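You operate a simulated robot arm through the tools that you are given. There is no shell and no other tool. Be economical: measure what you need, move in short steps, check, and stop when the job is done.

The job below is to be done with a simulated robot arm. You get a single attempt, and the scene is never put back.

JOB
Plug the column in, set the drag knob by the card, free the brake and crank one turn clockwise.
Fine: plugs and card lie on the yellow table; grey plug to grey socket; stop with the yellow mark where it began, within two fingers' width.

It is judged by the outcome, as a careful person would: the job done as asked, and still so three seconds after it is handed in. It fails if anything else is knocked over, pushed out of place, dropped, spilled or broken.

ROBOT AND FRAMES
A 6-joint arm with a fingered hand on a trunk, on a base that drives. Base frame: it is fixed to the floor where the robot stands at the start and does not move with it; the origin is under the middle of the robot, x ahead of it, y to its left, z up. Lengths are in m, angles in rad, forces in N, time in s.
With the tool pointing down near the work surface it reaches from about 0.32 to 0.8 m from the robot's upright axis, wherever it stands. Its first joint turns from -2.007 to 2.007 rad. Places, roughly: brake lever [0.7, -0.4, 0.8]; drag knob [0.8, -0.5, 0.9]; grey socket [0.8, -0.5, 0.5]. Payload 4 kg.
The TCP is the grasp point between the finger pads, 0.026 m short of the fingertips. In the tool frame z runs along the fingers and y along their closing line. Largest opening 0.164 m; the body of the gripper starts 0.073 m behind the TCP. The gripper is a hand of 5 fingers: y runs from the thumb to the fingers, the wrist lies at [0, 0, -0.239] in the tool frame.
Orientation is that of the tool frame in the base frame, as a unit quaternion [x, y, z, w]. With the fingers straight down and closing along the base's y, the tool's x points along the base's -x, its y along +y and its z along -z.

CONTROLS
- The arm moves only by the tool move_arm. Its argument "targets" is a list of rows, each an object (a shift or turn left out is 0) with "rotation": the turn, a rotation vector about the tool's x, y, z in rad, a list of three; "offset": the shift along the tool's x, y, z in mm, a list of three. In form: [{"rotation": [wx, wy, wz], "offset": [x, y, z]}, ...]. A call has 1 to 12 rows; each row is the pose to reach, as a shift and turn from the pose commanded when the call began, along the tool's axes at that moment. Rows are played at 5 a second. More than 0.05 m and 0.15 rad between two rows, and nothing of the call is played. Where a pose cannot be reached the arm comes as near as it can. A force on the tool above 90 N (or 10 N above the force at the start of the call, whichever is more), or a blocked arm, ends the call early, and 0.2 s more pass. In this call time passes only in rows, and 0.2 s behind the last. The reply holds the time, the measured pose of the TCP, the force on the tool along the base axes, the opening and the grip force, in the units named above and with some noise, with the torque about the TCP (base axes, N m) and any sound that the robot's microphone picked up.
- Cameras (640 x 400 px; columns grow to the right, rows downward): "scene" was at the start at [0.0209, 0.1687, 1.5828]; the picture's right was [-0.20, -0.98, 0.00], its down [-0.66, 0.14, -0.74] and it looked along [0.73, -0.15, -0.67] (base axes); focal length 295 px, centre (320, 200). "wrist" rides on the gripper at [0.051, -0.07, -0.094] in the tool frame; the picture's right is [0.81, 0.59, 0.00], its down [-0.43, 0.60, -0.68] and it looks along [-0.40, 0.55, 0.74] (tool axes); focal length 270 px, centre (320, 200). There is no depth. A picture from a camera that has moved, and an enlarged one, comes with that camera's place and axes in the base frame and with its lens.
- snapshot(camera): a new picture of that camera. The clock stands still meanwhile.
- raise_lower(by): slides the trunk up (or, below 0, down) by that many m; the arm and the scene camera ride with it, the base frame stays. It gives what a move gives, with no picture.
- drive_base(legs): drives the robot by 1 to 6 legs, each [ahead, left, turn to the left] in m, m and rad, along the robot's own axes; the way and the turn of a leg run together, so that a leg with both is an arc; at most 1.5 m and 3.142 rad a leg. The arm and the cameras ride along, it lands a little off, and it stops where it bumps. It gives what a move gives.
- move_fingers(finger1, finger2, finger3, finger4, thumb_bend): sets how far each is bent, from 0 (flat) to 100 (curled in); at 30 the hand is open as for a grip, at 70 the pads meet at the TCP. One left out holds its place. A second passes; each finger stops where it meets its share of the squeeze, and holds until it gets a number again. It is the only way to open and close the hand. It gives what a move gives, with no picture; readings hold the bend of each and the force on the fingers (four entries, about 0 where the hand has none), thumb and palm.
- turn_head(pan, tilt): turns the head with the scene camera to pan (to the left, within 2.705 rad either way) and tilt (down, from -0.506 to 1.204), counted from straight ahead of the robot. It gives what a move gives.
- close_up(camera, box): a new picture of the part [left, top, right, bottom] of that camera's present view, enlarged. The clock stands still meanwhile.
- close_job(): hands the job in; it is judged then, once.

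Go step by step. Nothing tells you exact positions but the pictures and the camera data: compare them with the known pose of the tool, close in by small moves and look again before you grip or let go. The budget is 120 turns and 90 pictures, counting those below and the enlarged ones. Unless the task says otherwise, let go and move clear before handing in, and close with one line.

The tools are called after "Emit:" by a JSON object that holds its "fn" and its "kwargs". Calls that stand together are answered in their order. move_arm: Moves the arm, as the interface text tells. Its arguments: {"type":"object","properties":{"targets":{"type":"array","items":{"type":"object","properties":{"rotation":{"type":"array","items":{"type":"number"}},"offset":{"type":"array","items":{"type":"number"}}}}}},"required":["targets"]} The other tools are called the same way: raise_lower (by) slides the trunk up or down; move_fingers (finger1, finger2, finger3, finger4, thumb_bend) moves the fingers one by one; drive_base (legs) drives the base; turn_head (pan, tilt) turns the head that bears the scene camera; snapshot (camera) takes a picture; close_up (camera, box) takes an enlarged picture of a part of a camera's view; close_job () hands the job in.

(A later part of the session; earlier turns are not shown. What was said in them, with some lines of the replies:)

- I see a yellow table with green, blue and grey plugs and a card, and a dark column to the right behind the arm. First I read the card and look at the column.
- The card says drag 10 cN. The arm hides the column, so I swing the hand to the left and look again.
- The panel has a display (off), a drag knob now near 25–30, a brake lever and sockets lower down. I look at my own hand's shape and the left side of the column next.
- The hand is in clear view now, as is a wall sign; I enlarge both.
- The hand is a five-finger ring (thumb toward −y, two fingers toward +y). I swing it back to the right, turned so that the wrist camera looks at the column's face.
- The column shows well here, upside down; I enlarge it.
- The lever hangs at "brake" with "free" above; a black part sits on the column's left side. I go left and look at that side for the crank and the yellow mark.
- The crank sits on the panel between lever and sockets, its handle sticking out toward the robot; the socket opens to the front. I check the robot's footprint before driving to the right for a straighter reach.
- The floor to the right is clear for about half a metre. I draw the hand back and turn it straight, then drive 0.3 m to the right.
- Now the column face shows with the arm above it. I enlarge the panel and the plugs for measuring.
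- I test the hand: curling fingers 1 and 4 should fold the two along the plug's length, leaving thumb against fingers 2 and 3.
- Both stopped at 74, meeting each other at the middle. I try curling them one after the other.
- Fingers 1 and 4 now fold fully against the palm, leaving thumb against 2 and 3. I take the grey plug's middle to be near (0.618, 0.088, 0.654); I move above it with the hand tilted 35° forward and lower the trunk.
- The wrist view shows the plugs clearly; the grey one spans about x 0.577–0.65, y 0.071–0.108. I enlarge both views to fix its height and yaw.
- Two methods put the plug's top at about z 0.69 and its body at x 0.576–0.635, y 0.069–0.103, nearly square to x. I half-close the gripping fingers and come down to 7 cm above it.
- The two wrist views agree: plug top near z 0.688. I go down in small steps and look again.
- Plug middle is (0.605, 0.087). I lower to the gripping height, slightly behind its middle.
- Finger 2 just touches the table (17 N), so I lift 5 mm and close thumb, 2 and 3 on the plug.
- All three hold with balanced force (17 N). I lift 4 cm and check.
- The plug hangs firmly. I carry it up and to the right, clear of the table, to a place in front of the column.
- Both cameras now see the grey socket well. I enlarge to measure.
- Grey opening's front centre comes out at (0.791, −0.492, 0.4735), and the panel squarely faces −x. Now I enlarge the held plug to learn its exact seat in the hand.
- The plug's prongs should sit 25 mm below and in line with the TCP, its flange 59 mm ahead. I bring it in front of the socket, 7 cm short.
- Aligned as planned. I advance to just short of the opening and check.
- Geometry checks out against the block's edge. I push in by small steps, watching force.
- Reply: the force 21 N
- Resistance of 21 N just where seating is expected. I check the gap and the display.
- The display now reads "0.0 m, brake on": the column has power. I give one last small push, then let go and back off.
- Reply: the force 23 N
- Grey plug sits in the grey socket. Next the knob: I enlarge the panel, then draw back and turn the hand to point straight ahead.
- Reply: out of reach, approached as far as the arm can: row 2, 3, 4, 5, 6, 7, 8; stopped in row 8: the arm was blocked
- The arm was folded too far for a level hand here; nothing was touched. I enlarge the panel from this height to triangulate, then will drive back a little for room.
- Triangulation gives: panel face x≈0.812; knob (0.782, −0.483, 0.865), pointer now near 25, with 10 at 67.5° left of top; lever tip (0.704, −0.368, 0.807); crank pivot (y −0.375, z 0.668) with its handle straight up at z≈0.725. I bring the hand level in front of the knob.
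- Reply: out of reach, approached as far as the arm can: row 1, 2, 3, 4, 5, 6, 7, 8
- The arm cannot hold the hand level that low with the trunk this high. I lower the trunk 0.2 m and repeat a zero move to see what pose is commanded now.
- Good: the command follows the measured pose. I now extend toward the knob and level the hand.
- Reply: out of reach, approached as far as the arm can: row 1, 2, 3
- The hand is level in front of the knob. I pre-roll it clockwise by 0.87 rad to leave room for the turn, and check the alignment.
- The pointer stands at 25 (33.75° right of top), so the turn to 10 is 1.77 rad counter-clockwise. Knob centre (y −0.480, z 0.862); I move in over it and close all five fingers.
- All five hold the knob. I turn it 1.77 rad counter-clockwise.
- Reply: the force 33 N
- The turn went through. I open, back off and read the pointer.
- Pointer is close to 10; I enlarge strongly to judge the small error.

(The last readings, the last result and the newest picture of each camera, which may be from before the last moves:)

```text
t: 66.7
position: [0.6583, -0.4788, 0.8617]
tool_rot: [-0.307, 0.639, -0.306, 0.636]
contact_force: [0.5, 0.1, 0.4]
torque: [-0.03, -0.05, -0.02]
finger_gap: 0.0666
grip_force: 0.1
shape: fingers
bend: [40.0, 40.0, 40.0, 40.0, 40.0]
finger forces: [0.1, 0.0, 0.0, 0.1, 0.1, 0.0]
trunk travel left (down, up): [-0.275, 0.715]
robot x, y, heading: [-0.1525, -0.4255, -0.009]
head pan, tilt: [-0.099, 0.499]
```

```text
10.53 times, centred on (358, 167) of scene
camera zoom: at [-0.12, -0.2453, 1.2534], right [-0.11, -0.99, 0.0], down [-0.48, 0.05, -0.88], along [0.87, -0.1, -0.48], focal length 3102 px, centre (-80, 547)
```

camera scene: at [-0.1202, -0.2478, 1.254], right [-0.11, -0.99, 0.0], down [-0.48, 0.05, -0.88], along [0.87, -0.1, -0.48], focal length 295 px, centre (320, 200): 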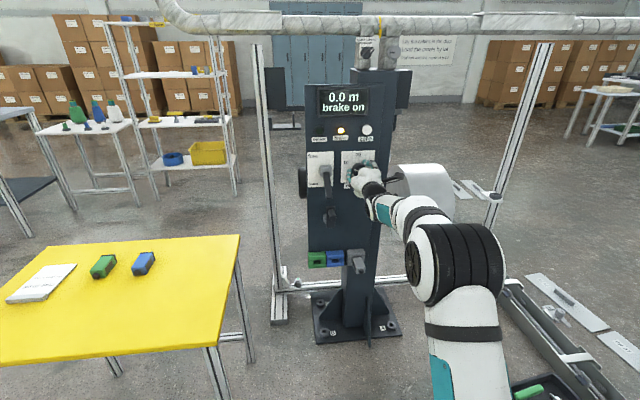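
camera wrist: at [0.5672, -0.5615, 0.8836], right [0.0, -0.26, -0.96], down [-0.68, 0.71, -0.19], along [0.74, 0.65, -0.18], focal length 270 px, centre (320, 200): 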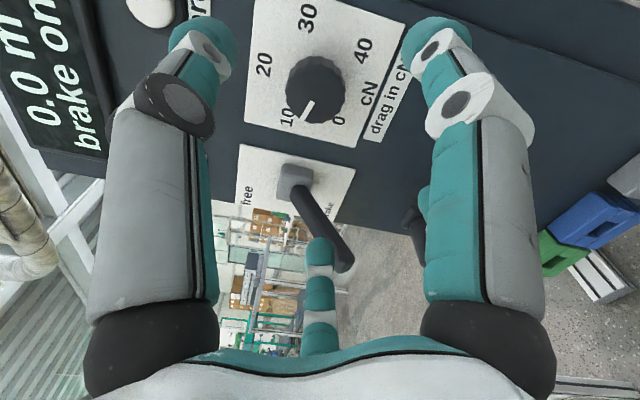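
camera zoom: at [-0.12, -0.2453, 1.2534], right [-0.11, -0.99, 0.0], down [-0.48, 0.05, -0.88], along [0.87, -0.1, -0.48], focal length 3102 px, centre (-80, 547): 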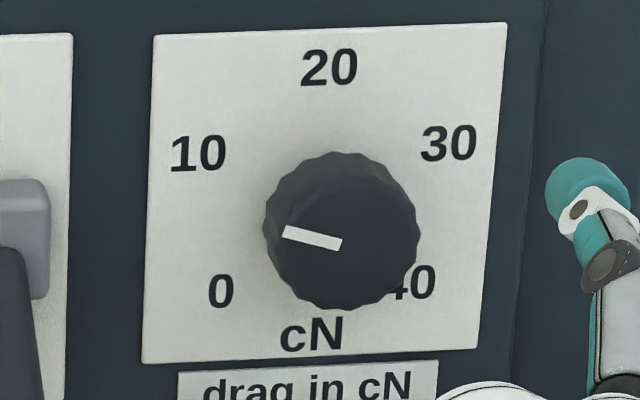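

The pointer stands some 10° past the 10 (about 8.7). I regrasp and turn back 0.17 rad clockwise.

Emit:
{"fn": "move_arm", "kwargs": {"targets": [{"offset": [0, 0, 40]}, {"offset": [0, 0, 80]}, {"offset": [0, 0, 115]}]}}

Emit:
{"fn": "move_fingers", "kwargs": {"finger1": 75, "finger2": 75, "finger3": 75, "finger4": 75, "thumb_bend": 75}}

Emit:
{"fn": "move_arm", "kwargs": {"targets": [{"rotation": [0, 0, 0.06]}, {"rotation": [0, 0, 0.12]}, {"rotation": [0, 0, 0.17]}]}}

Emit:
{"fn": "move_fingers", "kwargs": {"finger1": 40, "finger2": 40, "finger3": 40, "finger4": 40, "thumb_bend": 40}}

Emit:
{"fn": "move_arm", "kwargs": {"targets": [{"offset": [0, 0, -40]}, {"offset": [0, 0, -80]}, {"offset": [0, 0, -120]}]}}

Emit:
{"fn": "close_up", "kwargs": {"camera": "scene", "box": [334, 148, 382, 186]}}

```text
t: 67.5
position: [0.7751, -0.4793, 0.859]
tool_rot: [-0.306, 0.639, -0.305, 0.636]
contact_force: [-0.1, -0.2, 0.4]
torque: [0.0, 0.02, -0.01]
finger_gap: 0.0665
grip_force: 0.1
shape: fingers
bend: [40.0, 40.0, 40.0, 40.0, 40.0]
finger forces: [0.0, 0.0, 0.0, 0.0, 0.0, 0.1]
trunk travel left (down, up): [-0.275, 0.715]
robot x, y, heading: [-0.151, -0.4216, -0.007]
head pan, tilt: [-0.099, 0.499]
```

```text
t: 68.5
position: [0.7743, -0.4793, 0.8622]
tool_rot: [-0.306, 0.638, -0.306, 0.637]
contact_force: [14.3, -8.1, 10.4]
torque: [0.04, -0.14, -0.12]
finger_gap: 0.0194
grip_force: 25.6
shape: fingers
bend: [61.0, 62.0, 61.0, 60.0, 61.0]
finger forces: [7.4, 6.7, 6.9, 7.9, 22.7, 0.0]
trunk travel left (down, up): [-0.275, 0.715]
robot x, y, heading: [-0.1508, -0.4231, -0.012]
head pan, tilt: [-0.099, 0.499]
```

```text
t: 69.2
position: [0.7757, -0.4805, 0.8626]
tool_rot: [-0.25, 0.662, -0.25, 0.66]
contact_force: [11.7, -7.4, 12.9]
torque: [-0.02, -0.22, -0.1]
finger_gap: 0.0194
grip_force: 25.8
shape: fingers
bend: [61.0, 62.0, 61.0, 60.0, 61.0]
finger forces: [6.7, 6.3, 6.4, 8.2, 22.8, 0.0]
trunk travel left (down, up): [-0.275, 0.715]
robot x, y, heading: [-0.1525, -0.4199, -0.012]
head pan, tilt: [-0.099, 0.499]
```

```text
t: 70.2
position: [0.7745, -0.48, 0.8613]
tool_rot: [-0.251, 0.663, -0.25, 0.66]
contact_force: [-0.6, -0.4, 0.8]
torque: [0.01, 0.03, -0.01]
finger_gap: 0.0668
grip_force: 0.0
shape: fingers
bend: [40.0, 40.0, 40.0, 40.0, 40.0]
finger forces: [0.0, 0.0, 0.1, 0.1, 0.1, 0.0]
trunk travel left (down, up): [-0.275, 0.715]
robot x, y, heading: [-0.1524, -0.4204, -0.014]
head pan, tilt: [-0.099, 0.499]
```

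```text
t: 71.0
position: [0.6561, -0.4802, 0.8616]
tool_rot: [-0.25, 0.663, -0.251, 0.659]
contact_force: [0.7, -0.1, -1.1]
torque: [0.01, 0.02, 0.01]
finger_gap: 0.0669
grip_force: 0.0
shape: fingers
bend: [40.0, 40.0, 40.0, 40.0, 40.0]
finger forces: [0.0, 0.1, 0.0, 0.0, 0.0, 0.0]
trunk travel left (down, up): [-0.275, 0.715]
robot x, y, heading: [-0.1529, -0.4211, -0.005]
head pan, tilt: [-0.099, 0.499]
```

```text
10.53 times, centred on (358, 167) of scene
camera zoom: at [-0.12, -0.2453, 1.2534], right [-0.11, -0.99, 0.0], down [-0.48, 0.05, -0.88], along [0.87, -0.1, -0.48], focal length 3102 px, centre (-80, 547)
```

zoom: 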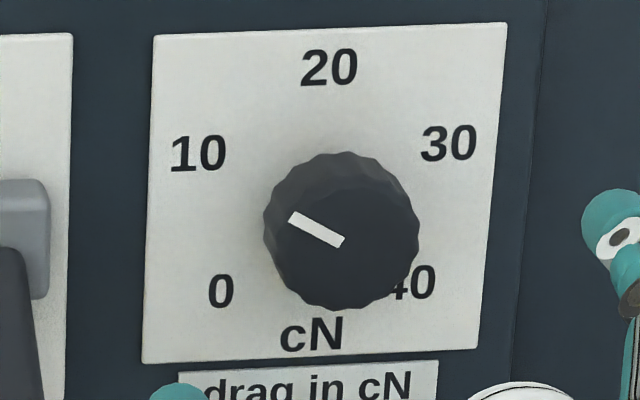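

Now it reads a little high (about 11). I make one more small correction, 0.12 rad counter-clockwise.

Emit:
{"fn": "move_arm", "kwargs": {"targets": [{"offset": [0, 0, 40]}, {"offset": [0, 0, 80]}, {"offset": [0, 0, 120]}]}}

Emit:
{"fn": "move_fingers", "kwargs": {"finger1": 75, "finger2": 75, "finger3": 75, "finger4": 75, "thumb_bend": 75}}

Emit:
{"fn": "move_arm", "kwargs": {"targets": [{"rotation": [0, 0, -0.06]}, {"rotation": [0, 0, -0.12]}]}}

Emit:
{"fn": "move_fingers", "kwargs": {"finger1": 40, "finger2": 40, "finger3": 40, "finger4": 40, "thumb_bend": 40}}

Emit:
{"fn": "move_arm", "kwargs": {"targets": [{"offset": [0, 0, -40]}, {"offset": [0, 0, -80]}, {"offset": [0, 0, -120]}]}}

Emit:
{"fn": "close_up", "kwargs": {"camera": "scene", "box": [334, 148, 382, 186]}}

```text
t: 71.8
position: [0.7767, -0.48, 0.8634]
tool_rot: [-0.251, 0.663, -0.252, 0.659]
contact_force: [0.3, 0.0, 0.4]
torque: [0.01, 0.02, 0.02]
finger_gap: 0.0667
grip_force: 0.1
shape: fingers
bend: [40.0, 40.0, 40.0, 40.0, 40.0]
finger forces: [0.1, 0.0, 0.0, 0.1, 0.0, 0.0]
trunk travel left (down, up): [-0.275, 0.715]
robot x, y, heading: [-0.1496, -0.4265, -0.013]
head pan, tilt: [-0.099, 0.499]
```

```text
t: 72.8
position: [0.7775, -0.4824, 0.864]
tool_rot: [-0.25, 0.662, -0.251, 0.66]
contact_force: [12.5, -7.1, 8.2]
torque: [0.02, -0.07, -0.03]
finger_gap: 0.017
grip_force: 25.8
shape: fingers
bend: [62.0, 62.0, 61.0, 60.0, 62.0]
finger forces: [7.3, 7.0, 7.2, 7.9, 22.0, 0.0]
trunk travel left (down, up): [-0.275, 0.715]
robot x, y, heading: [-0.1516, -0.423, -0.011]
head pan, tilt: [-0.099, 0.499]
```

```text
t: 73.5
position: [0.7761, -0.4813, 0.8629]
tool_rot: [-0.29, 0.646, -0.29, 0.644]
contact_force: [22.7, -11.5, 11.8]
torque: [0.03, -0.12, -0.13]
finger_gap: 0.0171
grip_force: 27.5
shape: fingers
bend: [62.0, 62.0, 61.0, 60.0, 61.0]
finger forces: [8.3, 6.8, 6.8, 8.9, 23.8, 0.1]
trunk travel left (down, up): [-0.275, 0.715]
robot x, y, heading: [-0.1502, -0.4196, -0.013]
head pan, tilt: [-0.099, 0.499]
```

```text
t: 74.5
position: [0.7757, -0.4798, 0.8612]
tool_rot: [-0.291, 0.646, -0.29, 0.643]
contact_force: [0.4, 0.0, 0.4]
torque: [-0.04, 0.01, 0.01]
finger_gap: 0.0668
grip_force: 0.0
shape: fingers
bend: [40.0, 40.0, 40.0, 40.0, 40.0]
finger forces: [0.1, 0.0, 0.0, 0.1, 0.0, 0.0]
trunk travel left (down, up): [-0.275, 0.715]
robot x, y, heading: [-0.1509, -0.4196, -0.007]
head pan, tilt: [-0.099, 0.499]
```

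```text
t: 75.2
position: [0.6547, -0.4791, 0.8625]
tool_rot: [-0.292, 0.646, -0.29, 0.643]
contact_force: [-0.1, 0.6, 0.6]
torque: [0.04, 0.0, 0.0]
finger_gap: 0.0671
grip_force: 0.1
shape: fingers
bend: [40.0, 40.0, 40.0, 40.0, 40.0]
finger forces: [0.1, 0.0, 0.0, 0.1, 0.1, 0.1]
trunk travel left (down, up): [-0.275, 0.715]
robot x, y, heading: [-0.1522, -0.4191, -0.009]
head pan, tilt: [-0.099, 0.499]
```

```text
10.53 times, centred on (358, 167) of scene
camera zoom: at [-0.1199, -0.2453, 1.2534], right [-0.11, -0.99, 0.0], down [-0.48, 0.05, -0.88], along [0.87, -0.1, -0.48], focal length 3102 px, centre (-80, 547)
```

zoom: 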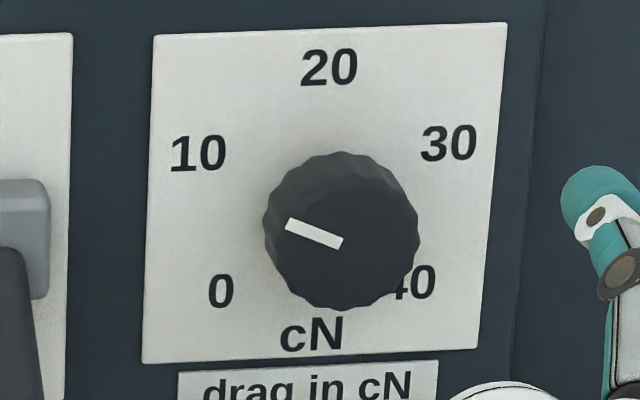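

The pointer now lines up with the 10. Next the brake: I bunch the fingers, lower the trunk, slide under the lever's tip and lift it.

Emit:
{"fn": "move_fingers", "kwargs": {"finger1": 72, "finger2": 72, "finger3": 72, "finger4": 72, "thumb_bend": 72}}

Emit:
{"fn": "raise_lower", "kwargs": {"by": -0.095}}

Emit:
{"fn": "move_arm", "kwargs": {"targets": [{"offset": [-13, 12, -3], "rotation": [0, 0, 0.142]}, {"offset": [-26, 25, -5], "rotation": [0, 0, 0.283]}, {"offset": [-40, 37, -5], "rotation": [0, 0, 0.424]}, {"offset": [-54, 49, -5], "rotation": [0, 0, 0.565]}, {"offset": [-68, 61, -5], "rotation": [0, 0, 0.706]}, {"offset": [-83, 73, -5], "rotation": [0, 0, 0.848]}]}}

Emit:
{"fn": "snapshot", "kwargs": {"camera": "scene"}}

```text
t: 76.2
position: [0.6562, -0.48, 0.8624]
tool_rot: [-0.29, 0.646, -0.291, 0.643]
contact_force: [0.4, 0.2, 0.1]
torque: [0.01, -0.02, 0.0]
finger_gap: 0.0004
grip_force: 0.0
shape: fingers
bend: [68.0, 68.0, 68.0, 68.0, 69.0]
finger forces: [0.0, 0.0, 0.1, 0.0, 0.1, 0.0]
trunk travel left (down, up): [-0.275, 0.715]
robot x, y, heading: [-0.1497, -0.4201, -0.008]
head pan, tilt: [-0.099, 0.499]
```

```text
t: 77.5
position: [0.6553, -0.4793, 0.7671]
tool_rot: [-0.29, 0.646, -0.29, 0.644]
contact_force: [0.1, 0.1, 0.4]
torque: [0.01, 0.0, 0.0]
finger_gap: 0.0
grip_force: 0.1
shape: fingers
bend: [68.0, 68.0, 68.0, 68.0, 69.0]
finger forces: [0.0, 0.0, 0.0, 0.0, 0.1, 0.1]
trunk travel left (down, up): [-0.18, 0.81]
robot x, y, heading: [-0.1526, -0.4222, -0.009]
head pan, tilt: [-0.099, 0.499]
```

```text
t: 78.9
position: [0.6491, -0.3682, 0.7691]
tool_rot: [0.001, 0.709, 0.002, 0.705]
contact_force: [0.3, 0.2, 0.5]
torque: [-0.02, 0.0, 0.02]
finger_gap: 0.0
grip_force: 0.0
shape: fingers
bend: [68.0, 68.0, 68.0, 68.0, 69.0]
finger forces: [0.1, 0.0, 0.0, 0.0, 0.0, 0.0]
trunk travel left (down, up): [-0.18, 0.81]
robot x, y, heading: [-0.1551, -0.4222, -0.007]
head pan, tilt: [-0.099, 0.499]
```

```text
17 pictures are left
camera scene: at [-0.1201, -0.2455, 1.1584], right [-0.11, -0.99, 0.0], down [-0.48, 0.05, -0.88], along [0.87, -0.1, -0.48], focal length 295 px, centre (320, 200)
```

scene: 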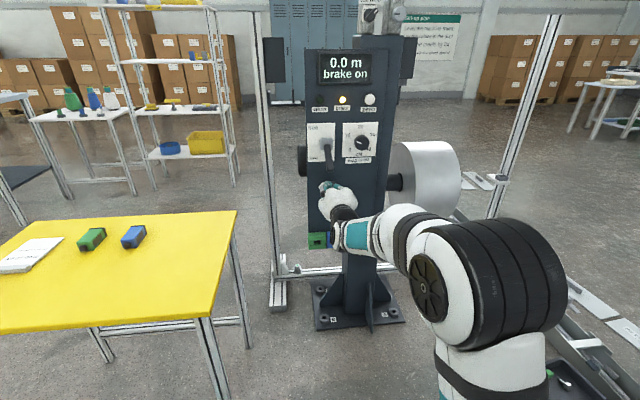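

Emit:
{"fn": "move_arm", "kwargs": {"targets": [{"offset": [0, 0, 22]}, {"offset": [0, 0, 45]}]}}

Emit:
{"fn": "move_arm", "kwargs": {"targets": [{"offset": [-10, 0, 0]}, {"offset": [-20, 0, 0]}, {"offset": [-30, 0, 0]}]}}

Emit:
{"fn": "close_up", "kwargs": {"camera": "scene", "box": [290, 110, 390, 230]}}

```text
t: 79.5
position: [0.6958, -0.3691, 0.7677]
tool_rot: [0.001, 0.709, 0.001, 0.705]
contact_force: [-2.0, 0.9, -1.9]
torque: [0.01, 0.01, -0.01]
finger_gap: 0.0001
grip_force: 1.3
shape: fingers
bend: [68.0, 68.0, 68.0, 68.0, 69.0]
finger forces: [0.0, 0.1, 0.0, 2.7, 0.1, 0.0]
trunk travel left (down, up): [-0.18, 0.81]
robot x, y, heading: [-0.1533, -0.4173, -0.011]
head pan, tilt: [-0.099, 0.499]
```

```text
t: 80.3
position: [0.6958, -0.3685, 0.7974]
tool_rot: [0.001, 0.71, 0.001, 0.704]
contact_force: [-24.0, -4.1, -16.9]
torque: [0.03, -0.22, -0.17]
finger_gap: 0.0028
grip_force: 18.4
shape: fingers
bend: [66.0, 67.0, 71.0, 75.0, 69.0]
finger forces: [0.0, 0.1, 11.4, 25.9, 0.0, 0.0]
trunk travel left (down, up): [-0.18, 0.81]
robot x, y, heading: [-0.1492, -0.4213, -0.009]
head pan, tilt: [-0.099, 0.499]
```

```text
3.33 times, centred on (340, 170) of scene
camera zoom: at [-0.1209, -0.2455, 1.1583], right [-0.11, -0.99, 0.0], down [-0.48, 0.05, -0.88], along [0.87, -0.1, -0.48], focal length 982 px, centre (253, 300)
```

zoom: 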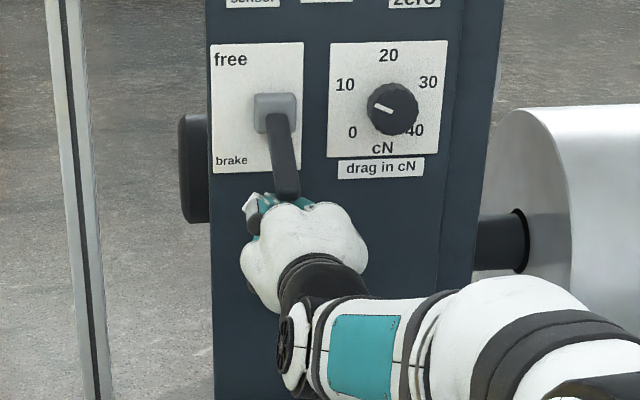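

The fingers pressed on the lever's end instead of its underside. I back off, fold the lower finger away for room over the crank handle, and go in lower and deeper.

Emit:
{"fn": "move_arm", "kwargs": {"targets": [{"offset": [15, 0, -5]}, {"offset": [35, 0, -20]}, {"offset": [43, 0, -46]}]}}

Emit:
{"fn": "move_fingers", "kwargs": {"finger1": 40, "finger2": 45, "finger3": 45, "finger4": 45, "thumb_bend": 45}}

Emit:
{"fn": "move_fingers", "kwargs": {"finger1": 100}}

Emit:
{"fn": "move_fingers", "kwargs": {"finger2": 72, "finger3": 72, "finger4": 72, "thumb_bend": 72}}

Emit:
{"fn": "move_arm", "kwargs": {"targets": [{"offset": [0, 0, 25]}, {"offset": [0, 0, 50]}, {"offset": [0, 0, 72]}]}}

Emit:
{"fn": "close_up", "kwargs": {"camera": "scene", "box": [290, 110, 390, 230]}}

```text
t: 81.1
position: [0.6496, -0.3687, 0.7554]
tool_rot: [0.001, 0.709, 0.001, 0.706]
contact_force: [0.3, -0.4, -0.5]
torque: [0.0, -0.03, 0.02]
finger_gap: 0.0021
grip_force: 0.1
shape: fingers
bend: [66.0, 68.0, 71.0, 75.0, 69.0]
finger forces: [0.1, 0.1, 0.0, 0.0, 0.0, 0.1]
trunk travel left (down, up): [-0.18, 0.81]
robot x, y, heading: [-0.1552, -0.4188, -0.011]
head pan, tilt: [-0.099, 0.499]
```

```text
t: 82.1
position: [0.649, -0.3688, 0.7556]
tool_rot: [0.001, 0.709, 0.001, 0.705]
contact_force: [-0.3, 0.5, 0.9]
torque: [0.0, -0.01, -0.02]
finger_gap: 0.061
grip_force: 0.2
shape: fingers
bend: [40.0, 45.0, 45.0, 45.0, 45.0]
finger forces: [0.0, 0.0, 0.0, 0.0, 0.0, 0.0]
trunk travel left (down, up): [-0.18, 0.81]
robot x, y, heading: [-0.1494, -0.4194, -0.011]
head pan, tilt: [-0.099, 0.499]
```

```text
t: 83.1
position: [0.6486, -0.3693, 0.7552]
tool_rot: [0.001, 0.709, 0.0, 0.706]
contact_force: [0.0, -0.9, 0.2]
torque: [0.0, -0.02, 0.0]
finger_gap: 0.077
grip_force: 0.1
shape: fingers
bend: [100.0, 45.0, 45.0, 45.0, 45.0]
finger forces: [0.0, 0.1, 0.0, 0.1, 0.0, 0.0]
trunk travel left (down, up): [-0.18, 0.81]
robot x, y, heading: [-0.1514, -0.4185, -0.015]
head pan, tilt: [-0.099, 0.499]
```

```text
t: 84.1
position: [0.6473, -0.3689, 0.7556]
tool_rot: [0.001, 0.709, 0.0, 0.705]
contact_force: [0.5, -0.1, 0.2]
torque: [0.0, 0.03, 0.0]
finger_gap: 0.0439
grip_force: 0.1
shape: fingers
bend: [100.0, 71.0, 68.0, 68.0, 70.0]
finger forces: [0.0, 0.1, 0.1, 0.0, 0.0, 0.1]
trunk travel left (down, up): [-0.18, 0.81]
robot x, y, heading: [-0.1545, -0.4245, -0.011]
head pan, tilt: [-0.099, 0.499]
```

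```text
t: 84.9
position: [0.7214, -0.3692, 0.7542]
tool_rot: [0.002, 0.709, 0.0, 0.705]
contact_force: [-0.5, 0.1, -2.2]
torque: [0.02, -0.06, 0.01]
finger_gap: 0.0439
grip_force: 0.8
shape: fingers
bend: [100.0, 71.0, 68.0, 68.0, 70.0]
finger forces: [0.0, 0.0, 0.1, 2.0, 0.0, 0.1]
trunk travel left (down, up): [-0.18, 0.81]
robot x, y, heading: [-0.1521, -0.4232, -0.006]
head pan, tilt: [-0.099, 0.499]
```

```text
3.33 times, centred on (340, 170) of scene
camera zoom: at [-0.1202, -0.2453, 1.1584], right [-0.11, -0.99, 0.0], down [-0.48, 0.05, -0.88], along [0.87, -0.1, -0.48], focal length 982 px, centre (253, 300)
```

zoom: 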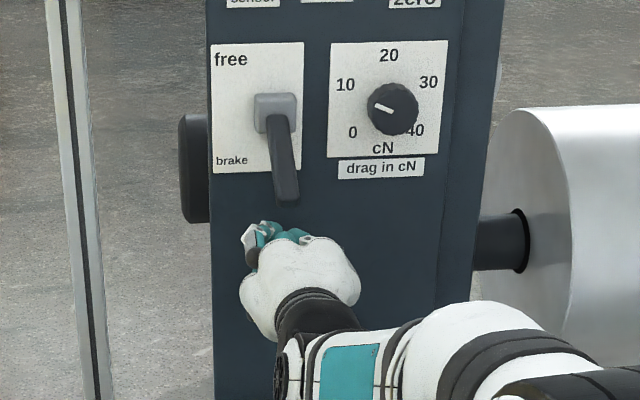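

Now beneath the lever with light contact. I lift along its arc.

Emit:
{"fn": "move_arm", "kwargs": {"targets": [{"offset": [-12, 0, -5]}, {"offset": [-24, 0, -9]}, {"offset": [-36, 0, -12]}, {"offset": [-48, 0, -14]}, {"offset": [-60, 0, -13]}, {"offset": [-72, 0, -11]}, {"offset": [-84, 0, -8]}, {"offset": [-96, 0, -4]}, {"offset": [-108, 0, 0]}]}}

Emit:
{"fn": "close_up", "kwargs": {"camera": "scene", "box": [280, 30, 400, 200]}}

```text
t: 86.9
position: [0.723, -0.3694, 0.8585]
tool_rot: [0.0, 0.71, 0.001, 0.704]
contact_force: [-8.4, 0.3, -10.3]
torque: [0.09, -0.25, -0.06]
finger_gap: 0.0439
grip_force: 6.5
shape: fingers
bend: [100.0, 71.0, 68.0, 69.0, 69.0]
finger forces: [0.1, 0.0, 0.0, 13.0, 0.1, 0.0]
trunk travel left (down, up): [-0.18, 0.81]
robot x, y, heading: [-0.1507, -0.422, -0.01]
head pan, tilt: [-0.099, 0.499]
```

```text
2.35 times, centred on (340, 115) of scene
camera zoom: at [-0.1201, -0.2453, 1.1582], right [-0.11, -0.99, 0.0], down [-0.48, 0.05, -0.88], along [0.87, -0.1, -0.48], focal length 694 px, centre (273, 400)
```

zoom: 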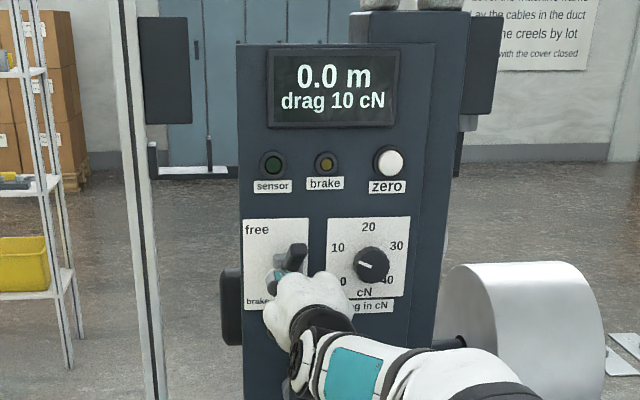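

The display reads "drag 10 cN" and the brake lamp is out. I nudge the lever a bit further up, withdraw, and look at the crank and for the yellow mark.

Emit:
{"fn": "move_arm", "kwargs": {"targets": [{"offset": [-8, 0, 2]}, {"offset": [-14, 0, 4]}]}}

Emit:
{"fn": "move_arm", "kwargs": {"targets": [{"offset": [8, 0, -20]}, {"offset": [10, 0, -50]}, {"offset": [10, 0, -75]}]}}

Emit:
{"fn": "close_up", "kwargs": {"camera": "scene", "box": [280, 90, 440, 260]}}

Emit:
{"fn": "snapshot", "kwargs": {"camera": "wrist"}}

```text
t: 87.5
position: [0.7262, -0.3701, 0.8723]
tool_rot: [0.001, 0.711, 0.0, 0.703]
contact_force: [-21.1, -7.9, -27.3]
torque: [0.42, -1.01, 0.19]
finger_gap: 0.0439
grip_force: 21.4
shape: fingers
bend: [100.0, 68.0, 72.0, 72.0, 69.0]
finger forces: [0.0, 0.0, 15.0, 28.2, 0.0, 0.0]
trunk travel left (down, up): [-0.18, 0.81]
robot x, y, heading: [-0.1521, -0.4203, -0.009]
head pan, tilt: [-0.099, 0.499]
```

```text
t: 88.3
position: [0.6514, -0.3692, 0.8676]
tool_rot: [0.001, 0.708, 0.001, 0.706]
contact_force: [0.6, -0.5, -0.3]
torque: [-0.01, 0.0, 0.04]
finger_gap: 0.0442
grip_force: 0.1
shape: fingers
bend: [100.0, 68.0, 72.0, 75.0, 69.0]
finger forces: [0.0, 0.0, 0.1, 0.1, 0.0, 0.0]
trunk travel left (down, up): [-0.18, 0.81]
robot x, y, heading: [-0.1509, -0.4224, -0.008]
head pan, tilt: [-0.099, 0.499]
```

```text
2.35 times, centred on (360, 175) of scene
camera zoom: at [-0.1199, -0.2453, 1.1585], right [-0.11, -0.99, 0.0], down [-0.48, 0.05, -0.88], along [0.87, -0.1, -0.48], focal length 694 px, centre (226, 259)
```

zoom: 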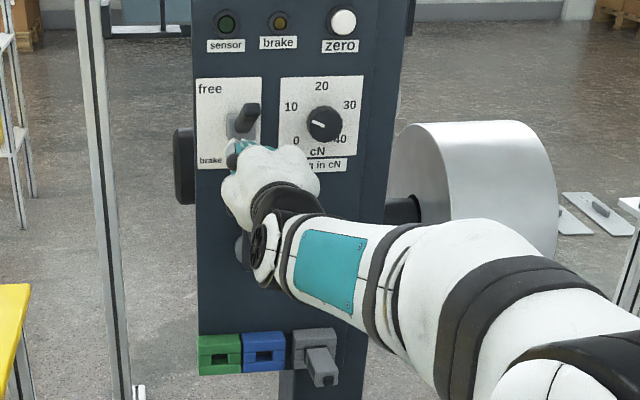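

```text
12 pictures are left
camera wrist: at [0.5591, -0.4378, 0.8162], right [0.0, 0.59, -0.81], down [-0.68, 0.59, 0.44], along [0.74, 0.55, 0.4], focal length 270 px, centre (320, 200)
```

wrist: 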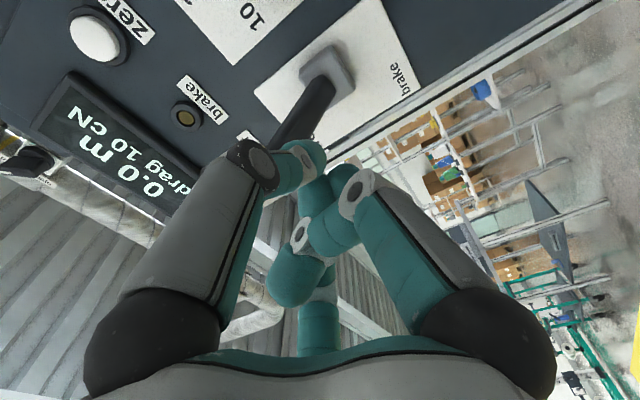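

Lever stands at free. For the crank I take its pivot as (y −0.379, z 0.668) and the handle at (−0.382, 0.727). I lower the trunk, open the fingers, and line up in front of the handle.

Emit:
{"fn": "raise_lower", "kwargs": {"by": -0.1}}

Emit:
{"fn": "move_fingers", "kwargs": {"finger1": 43, "finger2": 43, "finger3": 43, "finger4": 43, "thumb_bend": 43}}

Emit:
{"fn": "move_arm", "kwargs": {"targets": [{"offset": [21, -6, -5]}, {"offset": [41, -12, -5]}]}}

Emit:
{"fn": "snapshot", "kwargs": {"camera": "wrist"}}

Emit:
{"fn": "close_up", "kwargs": {"camera": "scene", "box": [280, 70, 400, 190]}}

```text
t: 89.7
position: [0.6517, -0.3688, 0.767]
tool_rot: [0.001, 0.709, 0.0, 0.705]
contact_force: [-0.2, -0.1, -0.1]
torque: [0.02, 0.01, 0.03]
finger_gap: 0.0447
grip_force: 0.1
shape: fingers
bend: [100.0, 68.0, 72.0, 75.0, 69.0]
finger forces: [0.0, 0.1, 0.0, 0.0, 0.0, 0.0]
trunk travel left (down, up): [-0.08, 0.91]
robot x, y, heading: [-0.1483, -0.423, -0.01]
head pan, tilt: [-0.099, 0.499]
```

```text
t: 90.7
position: [0.6517, -0.3688, 0.7662]
tool_rot: [0.001, 0.709, 0.0, 0.706]
contact_force: [0.6, 0.1, -0.3]
torque: [-0.04, -0.04, 0.01]
finger_gap: 0.0592
grip_force: 0.1
shape: fingers
bend: [43.0, 43.0, 43.0, 43.0, 43.0]
finger forces: [0.0, 0.0, 0.0, 0.0, 0.1, 0.1]
trunk travel left (down, up): [-0.08, 0.91]
robot x, y, heading: [-0.151, -0.4211, -0.008]
head pan, tilt: [-0.099, 0.499]
```

```text
t: 91.3
position: [0.6474, -0.382, 0.7255]
tool_rot: [0.001, 0.709, 0.001, 0.705]
contact_force: [0.2, 0.4, 0.9]
torque: [-0.02, 0.01, -0.01]
finger_gap: 0.0596
grip_force: 0.1
shape: fingers
bend: [43.0, 43.0, 43.0, 43.0, 43.0]
finger forces: [0.1, 0.0, 0.0, 0.1, 0.0, 0.1]
trunk travel left (down, up): [-0.08, 0.91]
robot x, y, heading: [-0.1535, -0.4207, -0.01]
head pan, tilt: [-0.099, 0.499]
```

```text
11 pictures are left
camera wrist: at [0.5544, -0.4513, 0.6742], right [0.0, 0.59, -0.81], down [-0.67, 0.59, 0.44], along [0.74, 0.55, 0.4], focal length 270 px, centre (320, 200)
```

wrist: 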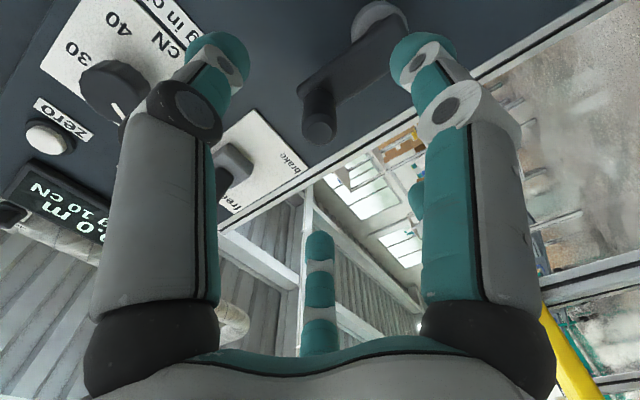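

```text
3.33 times, centred on (340, 130) of scene
camera zoom: at [-0.1203, -0.2453, 1.0584], right [-0.11, -0.99, 0.0], down [-0.48, 0.05, -0.88], along [0.87, -0.1, -0.48], focal length 982 px, centre (253, 433)
```

zoom: 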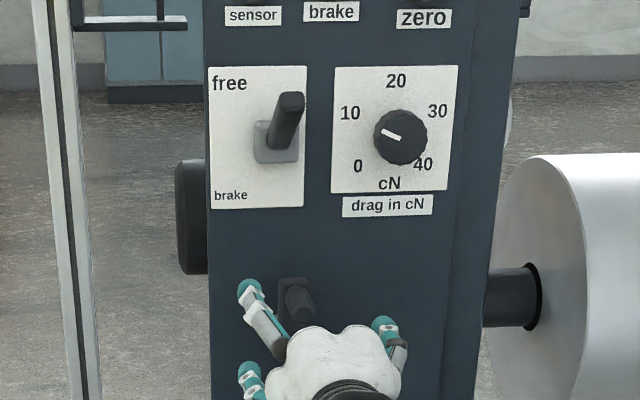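

The handle tip lies right ahead (y −0.382, z 0.724) and the arm hangs straight down to its pivot, radius about 0.06. I move over the handle and close the fingers to a loose cage.

Emit:
{"fn": "move_arm", "kwargs": {"targets": [{"offset": [0, 0, 40]}, {"offset": [0, 0, 70]}, {"offset": [0, 0, 85]}]}}

Emit:
{"fn": "move_fingers", "kwargs": {"finger1": 65, "finger2": 65, "finger3": 65, "finger4": 65, "thumb_bend": 65}}

Emit:
{"fn": "close_up", "kwargs": {"camera": "wrist", "box": [180, 0, 460, 200]}}

```text
t: 92.1
position: [0.7302, -0.382, 0.7258]
tool_rot: [0.001, 0.708, 0.0, 0.706]
contact_force: [-13.1, 0.7, 1.6]
torque: [0.02, 0.88, -0.24]
finger_gap: 0.0606
grip_force: 7.0
shape: fingers
bend: [42.0, 43.0, 43.0, 43.0, 43.0]
finger forces: [13.5, 0.1, 0.0, 0.0, 0.0, 0.0]
trunk travel left (down, up): [-0.08, 0.91]
robot x, y, heading: [-0.1505, -0.4219, -0.01]
head pan, tilt: [-0.099, 0.499]
```

```text
t: 93.1
position: [0.7302, -0.3828, 0.7263]
tool_rot: [0.001, 0.709, 0.001, 0.705]
contact_force: [-25.4, -2.4, -4.5]
torque: [-0.07, 1.84, -0.52]
finger_gap: 0.046
grip_force: 14.2
shape: fingers
bend: [42.0, 65.0, 64.0, 64.0, 64.0]
finger forces: [25.6, 0.7, 0.3, 0.5, 1.6, 0.0]
trunk travel left (down, up): [-0.08, 0.91]
robot x, y, heading: [-0.153, -0.4177, -0.011]
head pan, tilt: [-0.099, 0.499]
```

```text
2.00 times, centred on (320, 100) of wrist
camera zoom: at [0.6376, -0.4513, 0.6741], right [0.0, 0.59, -0.81], down [-0.67, 0.59, 0.44], along [0.74, 0.55, 0.4], focal length 541 px, centre (320, 400)
```

zoom: 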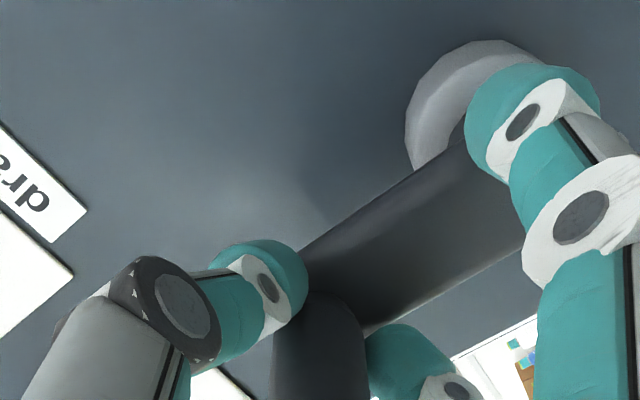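

Finger 1 presses on the crank's arm plate. I back off 14 mm and close it again.

Emit:
{"fn": "move_arm", "kwargs": {"targets": [{"offset": [0, 0, -8]}, {"offset": [0, 0, -14]}]}}

Emit:
{"fn": "move_fingers", "kwargs": {"finger1": 65}}

```text
t: 93.7
position: [0.7188, -0.3805, 0.7253]
tool_rot: [0.0, 0.707, 0.001, 0.707]
contact_force: [1.4, -0.8, 0.8]
torque: [-0.01, -0.02, -0.02]
finger_gap: 0.0307
grip_force: 2.0
shape: fingers
bend: [49.0, 65.0, 65.0, 64.0, 64.0]
finger forces: [0.0, 0.1, 0.1, 0.7, 1.9, 0.1]
trunk travel left (down, up): [-0.08, 0.91]
robot x, y, heading: [-0.1515, -0.4216, -0.015]
head pan, tilt: [-0.099, 0.499]
```

```text
t: 94.7
position: [0.7179, -0.3808, 0.7247]
tool_rot: [0.0, 0.709, 0.001, 0.705]
contact_force: [1.9, -2.5, 1.6]
torque: [-0.03, -0.02, -0.05]
finger_gap: 0.0082
grip_force: 1.4
shape: fingers
bend: [64.0, 65.0, 65.0, 64.0, 64.0]
finger forces: [0.5, 0.1, 0.1, 1.0, 1.9, 0.0]
trunk travel left (down, up): [-0.08, 0.91]
robot x, y, heading: [-0.1517, -0.4224, -0.008]
head pan, tilt: [-0.099, 0.499]
```

The cage holds the handle lightly and centred. I crank the first quarter clockwise and watch the forces.

Emit:
{"fn": "move_arm", "kwargs": {"targets": [{"offset": [2, -15, 0]}, {"offset": [7.8, -29, 0]}, {"offset": [17, -41, 0]}, {"offset": [29, -50.2, 0]}, {"offset": [43, -56, 0]}, {"offset": [58, -58, 0]}]}}

Emit:
{"fn": "close_up", "kwargs": {"camera": "scene", "box": [260, 0, 480, 200]}}

```text
t: 96.1
position: [0.7172, -0.4402, 0.6617]
tool_rot: [0.003, 0.711, 0.0, 0.703]
contact_force: [-0.5, -6.6, -3.6]
torque: [0.07, 0.0, -0.11]
finger_gap: 0.0071
grip_force: 4.2
shape: fingers
bend: [65.0, 65.0, 64.0, 64.0, 65.0]
finger forces: [0.0, 0.1, 1.0, 7.4, 0.1, 0.0]
trunk travel left (down, up): [-0.08, 0.91]
robot x, y, heading: [-0.1548, -0.4231, -0.012]
head pan, tilt: [-0.099, 0.499]
```

```text
2.00 times, centred on (370, 100) of scene
camera zoom: at [-0.1192, -0.2461, 1.0582], right [-0.11, -0.99, 0.0], down [-0.48, 0.05, -0.88], along [0.87, -0.1, -0.48], focal length 590 px, centre (220, 400)
```

zoom: 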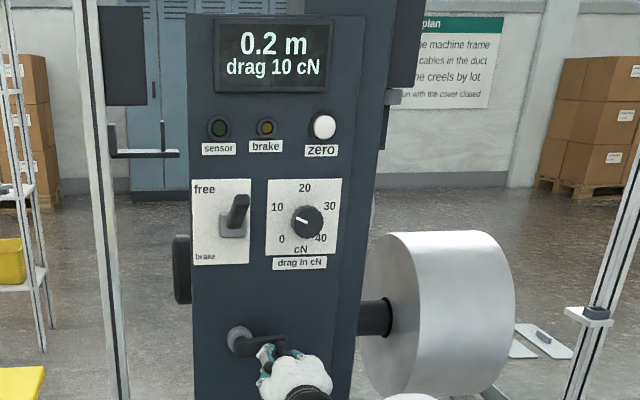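

The counter shows 0.2 m after a quarter turn and forces are small. I continue with the next half turn.

Emit:
{"fn": "move_arm", "kwargs": {"targets": [{"offset": [15, 2, 0]}, {"offset": [29, 7.8, 0]}, {"offset": [41, 17, 0]}, {"offset": [50.2, 29, 0]}, {"offset": [56, 43, 0]}, {"offset": [58, 58, 0]}, {"offset": [56, 73, 0]}, {"offset": [50.2, 87, 0]}, {"offset": [41, 99, 0]}, {"offset": [29, 108.2, 0]}, {"offset": [15, 114, 0]}, {"offset": [0, 116, 0]}]}}

Emit:
{"fn": "close_up", "kwargs": {"camera": "scene", "box": [260, 0, 480, 200]}}

```text
t: 98.7
position: [0.7166, -0.3242, 0.6661]
tool_rot: [0.002, 0.71, -0.001, 0.705]
contact_force: [2.9, -8.2, -2.5]
torque: [0.17, 0.09, -0.19]
finger_gap: 0.0059
grip_force: 4.8
shape: fingers
bend: [65.0, 65.0, 65.0, 63.0, 65.0]
finger forces: [0.0, 0.0, 0.9, 8.7, 0.0, 0.0]
trunk travel left (down, up): [-0.08, 0.91]
robot x, y, heading: [-0.1517, -0.4242, -0.009]
head pan, tilt: [-0.099, 0.499]
```

```text
2.00 times, centred on (370, 100) of scene
camera zoom: at [-0.1194, -0.2461, 1.0584], right [-0.11, -0.99, 0.0], down [-0.48, 0.05, -0.88], along [0.87, -0.1, -0.48], focal length 590 px, centre (220, 400)
```

zoom: 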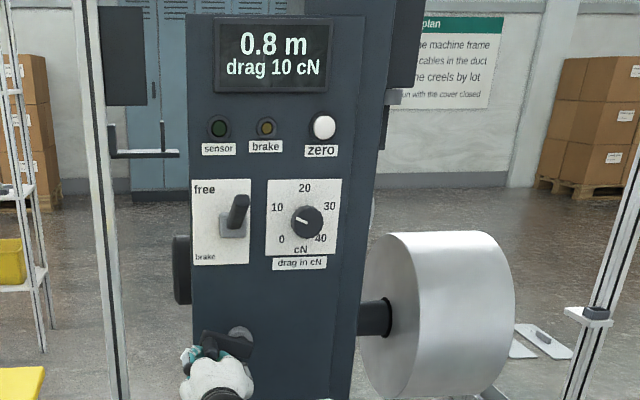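

0.8 m after three quarters. I finish the last quarter to bring the handle straight up again.

Emit:
{"fn": "move_arm", "kwargs": {"targets": [{"offset": [-15, -2, 0]}, {"offset": [-29, -7.8, 0]}, {"offset": [-41, -17, 0]}, {"offset": [-50.2, -29, 0]}, {"offset": [-56, -43, 0]}, {"offset": [-58, -58, 0]}]}}

Emit:
{"fn": "close_up", "kwargs": {"camera": "scene", "box": [260, 0, 480, 200]}}

```text
t: 100.1
position: [0.7164, -0.3773, 0.7311]
tool_rot: [0.0, 0.705, 0.001, 0.709]
contact_force: [9.3, 18.6, 18.9]
torque: [1.02, -0.09, -0.4]
finger_gap: 0.0061
grip_force: 12.5
shape: fingers
bend: [65.0, 60.0, 65.0, 65.0, 65.0]
finger forces: [0.1, 25.2, 0.0, 0.0, 0.0, 0.0]
trunk travel left (down, up): [-0.08, 0.91]
robot x, y, heading: [-0.1527, -0.4224, -0.01]
head pan, tilt: [-0.099, 0.499]
```

```text
2.00 times, centred on (370, 100) of scene
camera zoom: at [-0.1213, -0.2438, 1.0586], right [-0.11, -0.99, 0.0], down [-0.47, 0.05, -0.88], along [0.87, -0.09, -0.48], focal length 590 px, centre (220, 400)
```

zoom: 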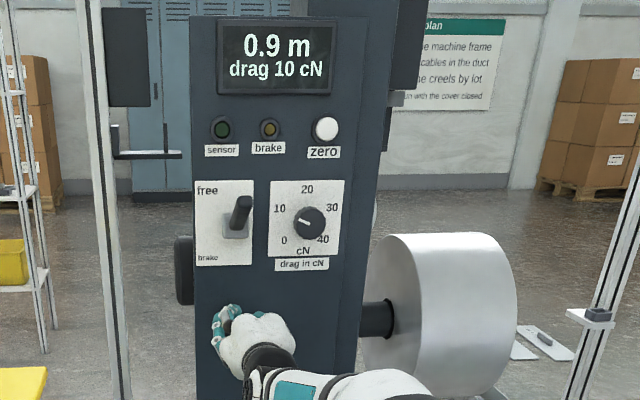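

The counter shows only 0.9 m and finger 2 carries 25 N, so the handle may lag. I look from the wrist camera.

Emit:
{"fn": "snapshot", "kwargs": {"camera": "wrist"}}

```text
5 pictures are left
camera wrist: at [0.6244, -0.4469, 0.6796], right [0.0, 0.59, -0.81], down [-0.68, 0.59, 0.43], along [0.73, 0.55, 0.4], focal length 270 px, centre (320, 200)
```

wrist: 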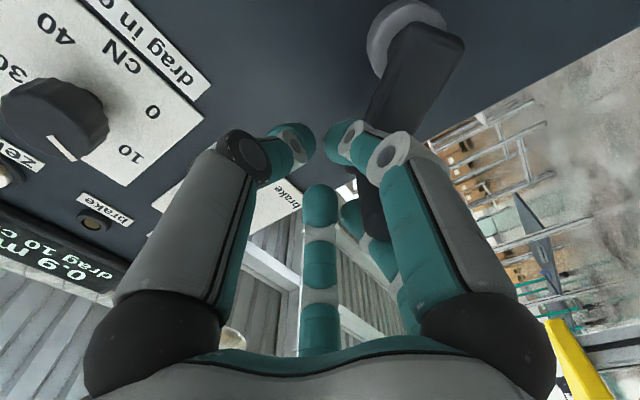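

The handle slipped out between fingers 1 and 2 at about 326°. I draw back, open, and line up with the handle where it now stands.

Emit:
{"fn": "move_arm", "kwargs": {"targets": [{"offset": [0, 0, -20]}, {"offset": [0, 0, -45]}, {"offset": [0, 0, -70]}]}}

Emit:
{"fn": "move_fingers", "kwargs": {"finger1": 43, "finger2": 43, "finger3": 43, "finger4": 43, "thumb_bend": 43}}

Emit:
{"fn": "move_arm", "kwargs": {"targets": [{"offset": [13, 29, 0]}]}}

Emit:
{"fn": "snapshot", "kwargs": {"camera": "wrist"}}

```text
t: 100.9
position: [0.6474, -0.382, 0.7226]
tool_rot: [0.002, 0.71, -0.001, 0.704]
contact_force: [0.1, 0.4, -0.3]
torque: [-0.04, -0.01, 0.02]
finger_gap: 0.006
grip_force: 0.1
shape: fingers
bend: [65.0, 65.0, 65.0, 65.0, 65.0]
finger forces: [0.0, 0.0, 0.0, 0.0, 0.0, 0.0]
trunk travel left (down, up): [-0.08, 0.91]
robot x, y, heading: [-0.1537, -0.4249, -0.01]
head pan, tilt: [-0.099, 0.499]
```

```text
t: 101.9
position: [0.6475, -0.3803, 0.725]
tool_rot: [0.0, 0.709, 0.001, 0.706]
contact_force: [0.4, -0.3, 0.4]
torque: [0.0, 0.02, 0.0]
finger_gap: 0.0592
grip_force: 0.0
shape: fingers
bend: [43.0, 43.0, 43.0, 43.0, 43.0]
finger forces: [0.0, 0.0, 0.0, 0.1, 0.0, 0.1]
trunk travel left (down, up): [-0.08, 0.91]
robot x, y, heading: [-0.1509, -0.4246, -0.012]
head pan, tilt: [-0.099, 0.499]
```

```text
t: 102.3
position: [0.6479, -0.353, 0.7115]
tool_rot: [0.0, 0.708, 0.001, 0.706]
contact_force: [-0.5, -0.5, -0.7]
torque: [0.0, -0.02, 0.02]
finger_gap: 0.0592
grip_force: 0.0
shape: fingers
bend: [43.0, 43.0, 43.0, 43.0, 43.0]
finger forces: [0.0, 0.0, 0.0, 0.0, 0.0, 0.1]
trunk travel left (down, up): [-0.08, 0.91]
robot x, y, heading: [-0.1512, -0.4223, -0.012]
head pan, tilt: [-0.099, 0.499]
```

```text
4 pictures are left
camera wrist: at [0.5551, -0.4223, 0.6604], right [0.0, 0.59, -0.81], down [-0.67, 0.59, 0.44], along [0.74, 0.55, 0.4], focal length 270 px, centre (320, 200)
```

wrist: 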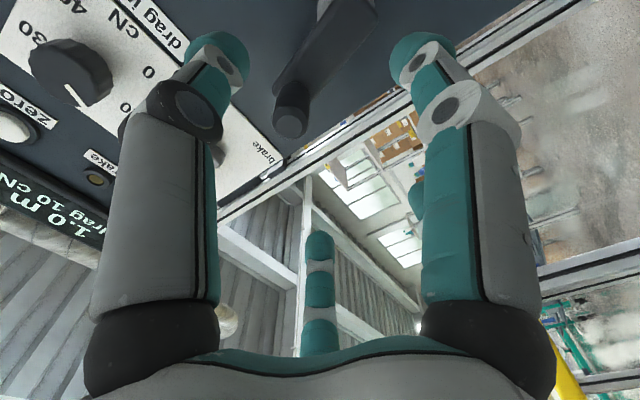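

The counter now shows 1.0 m and the handle is about 15° short of upright. I take hold of it firmly and move it the last 15 mm.

Emit:
{"fn": "move_arm", "kwargs": {"targets": [{"offset": [-9.5, -17, 0]}, {"offset": [-9.5, -17, 35]}, {"offset": [-9.5, -17, 70]}]}}

Emit:
{"fn": "move_fingers", "kwargs": {"finger1": 72, "finger2": 72, "finger3": 72, "finger4": 72, "thumb_bend": 72}}

Emit:
{"fn": "move_arm", "kwargs": {"targets": [{"offset": [-1, -4, 0]}, {"offset": [-2, -8, 0]}, {"offset": [-3, -12, 0]}, {"offset": [-3, -15, 0]}]}}

```text
t: 103.1
position: [0.717, -0.37, 0.7223]
tool_rot: [0.001, 0.708, 0.0, 0.707]
contact_force: [0.4, -0.1, 0.5]
torque: [-0.05, 0.09, 0.01]
finger_gap: 0.0592
grip_force: 0.0
shape: fingers
bend: [43.0, 43.0, 43.0, 43.0, 43.0]
finger forces: [0.0, 0.1, 0.1, 0.1, 0.0, 0.0]
trunk travel left (down, up): [-0.08, 0.91]
robot x, y, heading: [-0.1492, -0.4235, -0.008]
head pan, tilt: [-0.099, 0.499]
```

```text
t: 104.1
position: [0.7175, -0.3696, 0.7219]
tool_rot: [0.001, 0.709, 0.001, 0.705]
contact_force: [3.8, -2.7, 1.8]
torque: [-0.02, -0.02, -0.03]
finger_gap: 0.0044
grip_force: 17.2
shape: fingers
bend: [66.0, 65.0, 65.0, 65.0, 66.0]
finger forces: [5.8, 6.6, 7.2, 7.1, 9.1, 0.1]
trunk travel left (down, up): [-0.08, 0.91]
robot x, y, heading: [-0.1551, -0.4215, -0.011]
head pan, tilt: [-0.099, 0.499]
```

```text
t: 105.1
position: [0.7174, -0.3857, 0.7232]
tool_rot: [0.002, 0.709, -0.001, 0.705]
contact_force: [4.2, 0.1, -3.2]
torque: [0.22, 0.05, 0.03]
finger_gap: 0.0059
grip_force: 18.7
shape: fingers
bend: [66.0, 65.0, 64.0, 65.0, 67.0]
finger forces: [4.9, 6.6, 7.6, 7.4, 11.0, 0.0]
trunk travel left (down, up): [-0.08, 0.91]
robot x, y, heading: [-0.1533, -0.4212, -0.013]
head pan, tilt: [-0.099, 0.499]
```

Forces are even and the handle is back at (−0.385, 0.723), within a few mm of its start. I let go and withdraw straight back.

Emit:
{"fn": "move_fingers", "kwargs": {"finger1": 43, "finger2": 43, "finger3": 43, "finger4": 43, "thumb_bend": 43}}

Emit:
{"fn": "move_arm", "kwargs": {"targets": [{"offset": [0, 0, -35]}, {"offset": [0, 0, -70]}]}}

Emit:
{"fn": "snapshot", "kwargs": {"camera": "wrist"}}

```text
t: 106.1
position: [0.7176, -0.3841, 0.7248]
tool_rot: [0.001, 0.71, 0.001, 0.705]
contact_force: [-0.3, 0.0, -0.3]
torque: [-0.03, -0.02, 0.01]
finger_gap: 0.059
grip_force: 0.0
shape: fingers
bend: [43.0, 43.0, 43.0, 43.0, 43.0]
finger forces: [0.0, 0.0, 0.1, 0.2, 0.1, 0.0]
trunk travel left (down, up): [-0.08, 0.91]
robot x, y, heading: [-0.15, -0.4198, -0.012]
head pan, tilt: [-0.099, 0.499]
```

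```text
t: 106.7
position: [0.647, -0.3845, 0.7255]
tool_rot: [0.002, 0.708, -0.001, 0.706]
contact_force: [-0.5, 0.7, -0.4]
torque: [0.03, -0.06, 0.02]
finger_gap: 0.0592
grip_force: 0.2
shape: fingers
bend: [43.0, 43.0, 43.0, 43.0, 43.0]
finger forces: [0.1, 0.1, 0.0, 0.0, 0.0, 0.0]
trunk travel left (down, up): [-0.08, 0.91]
robot x, y, heading: [-0.1532, -0.4235, -0.005]
head pan, tilt: [-0.099, 0.499]
```

```text
3 pictures are left
camera wrist: at [0.5546, -0.4538, 0.6735], right [0.0, 0.59, -0.81], down [-0.67, 0.59, 0.44], along [0.74, 0.55, 0.39], focal length 270 px, centre (320, 200)
```

wrist: 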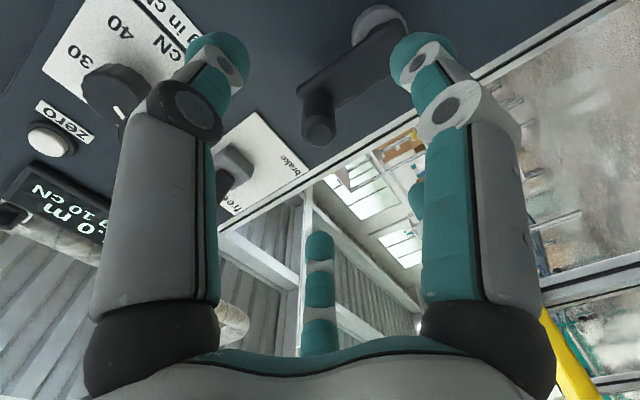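

The handle stands just as it did at the start of the crank run. A last look at the whole scene.

Emit:
{"fn": "turn_head", "kwargs": {"pan": -0.15, "tilt": 0.4}}

Emit:
{"fn": "snapshot", "kwargs": {"camera": "scene"}}

```text
t: 107.3
position: [0.6479, -0.3848, 0.7244]
tool_rot: [0.001, 0.709, 0.001, 0.705]
contact_force: [1.0, -0.4, -0.2]
torque: [-0.05, -0.01, 0.03]
finger_gap: 0.0594
grip_force: 0.0
shape: fingers
bend: [43.0, 43.0, 43.0, 43.0, 43.0]
finger forces: [0.1, 0.0, 0.1, 0.0, 0.1, 0.0]
trunk travel left (down, up): [-0.08, 0.91]
robot x, y, heading: [-0.1507, -0.4235, -0.011]
head pan, tilt: [-0.15, 0.4]
```

```text
2 pictures are left
camera scene: at [-0.1192, -0.2501, 1.0675], right [-0.16, -0.99, 0.0], down [-0.38, 0.06, -0.92], along [0.91, -0.15, -0.39], focal length 295 px, centre (320, 200)
```

scene: 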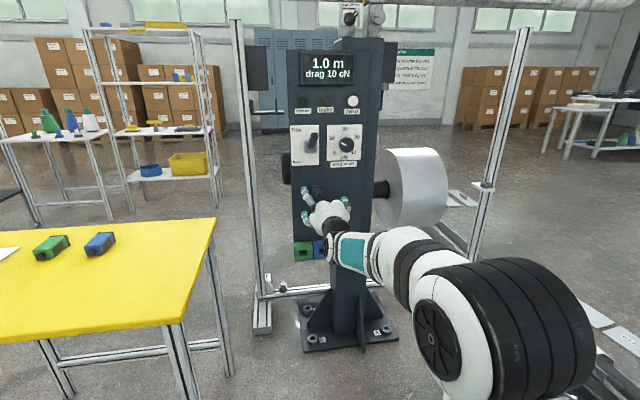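

The column is powered and reads "1.0 m, drag 10 cN", the brake is free, and the handle is back upright with the hand clear. I hand it in.

Emit:
{"fn": "close_job", "kwargs": {}}

```text
The job is handed in.
```

The job is handed in: the grey plug is in the grey socket, the drag knob is set to 10 cN, the brake is free and the crank has gone one turn clockwise. I never saw the yellow mark. I stopped by putting the crank handle back within a few mm of where it started, and the display then read 1.0 m.
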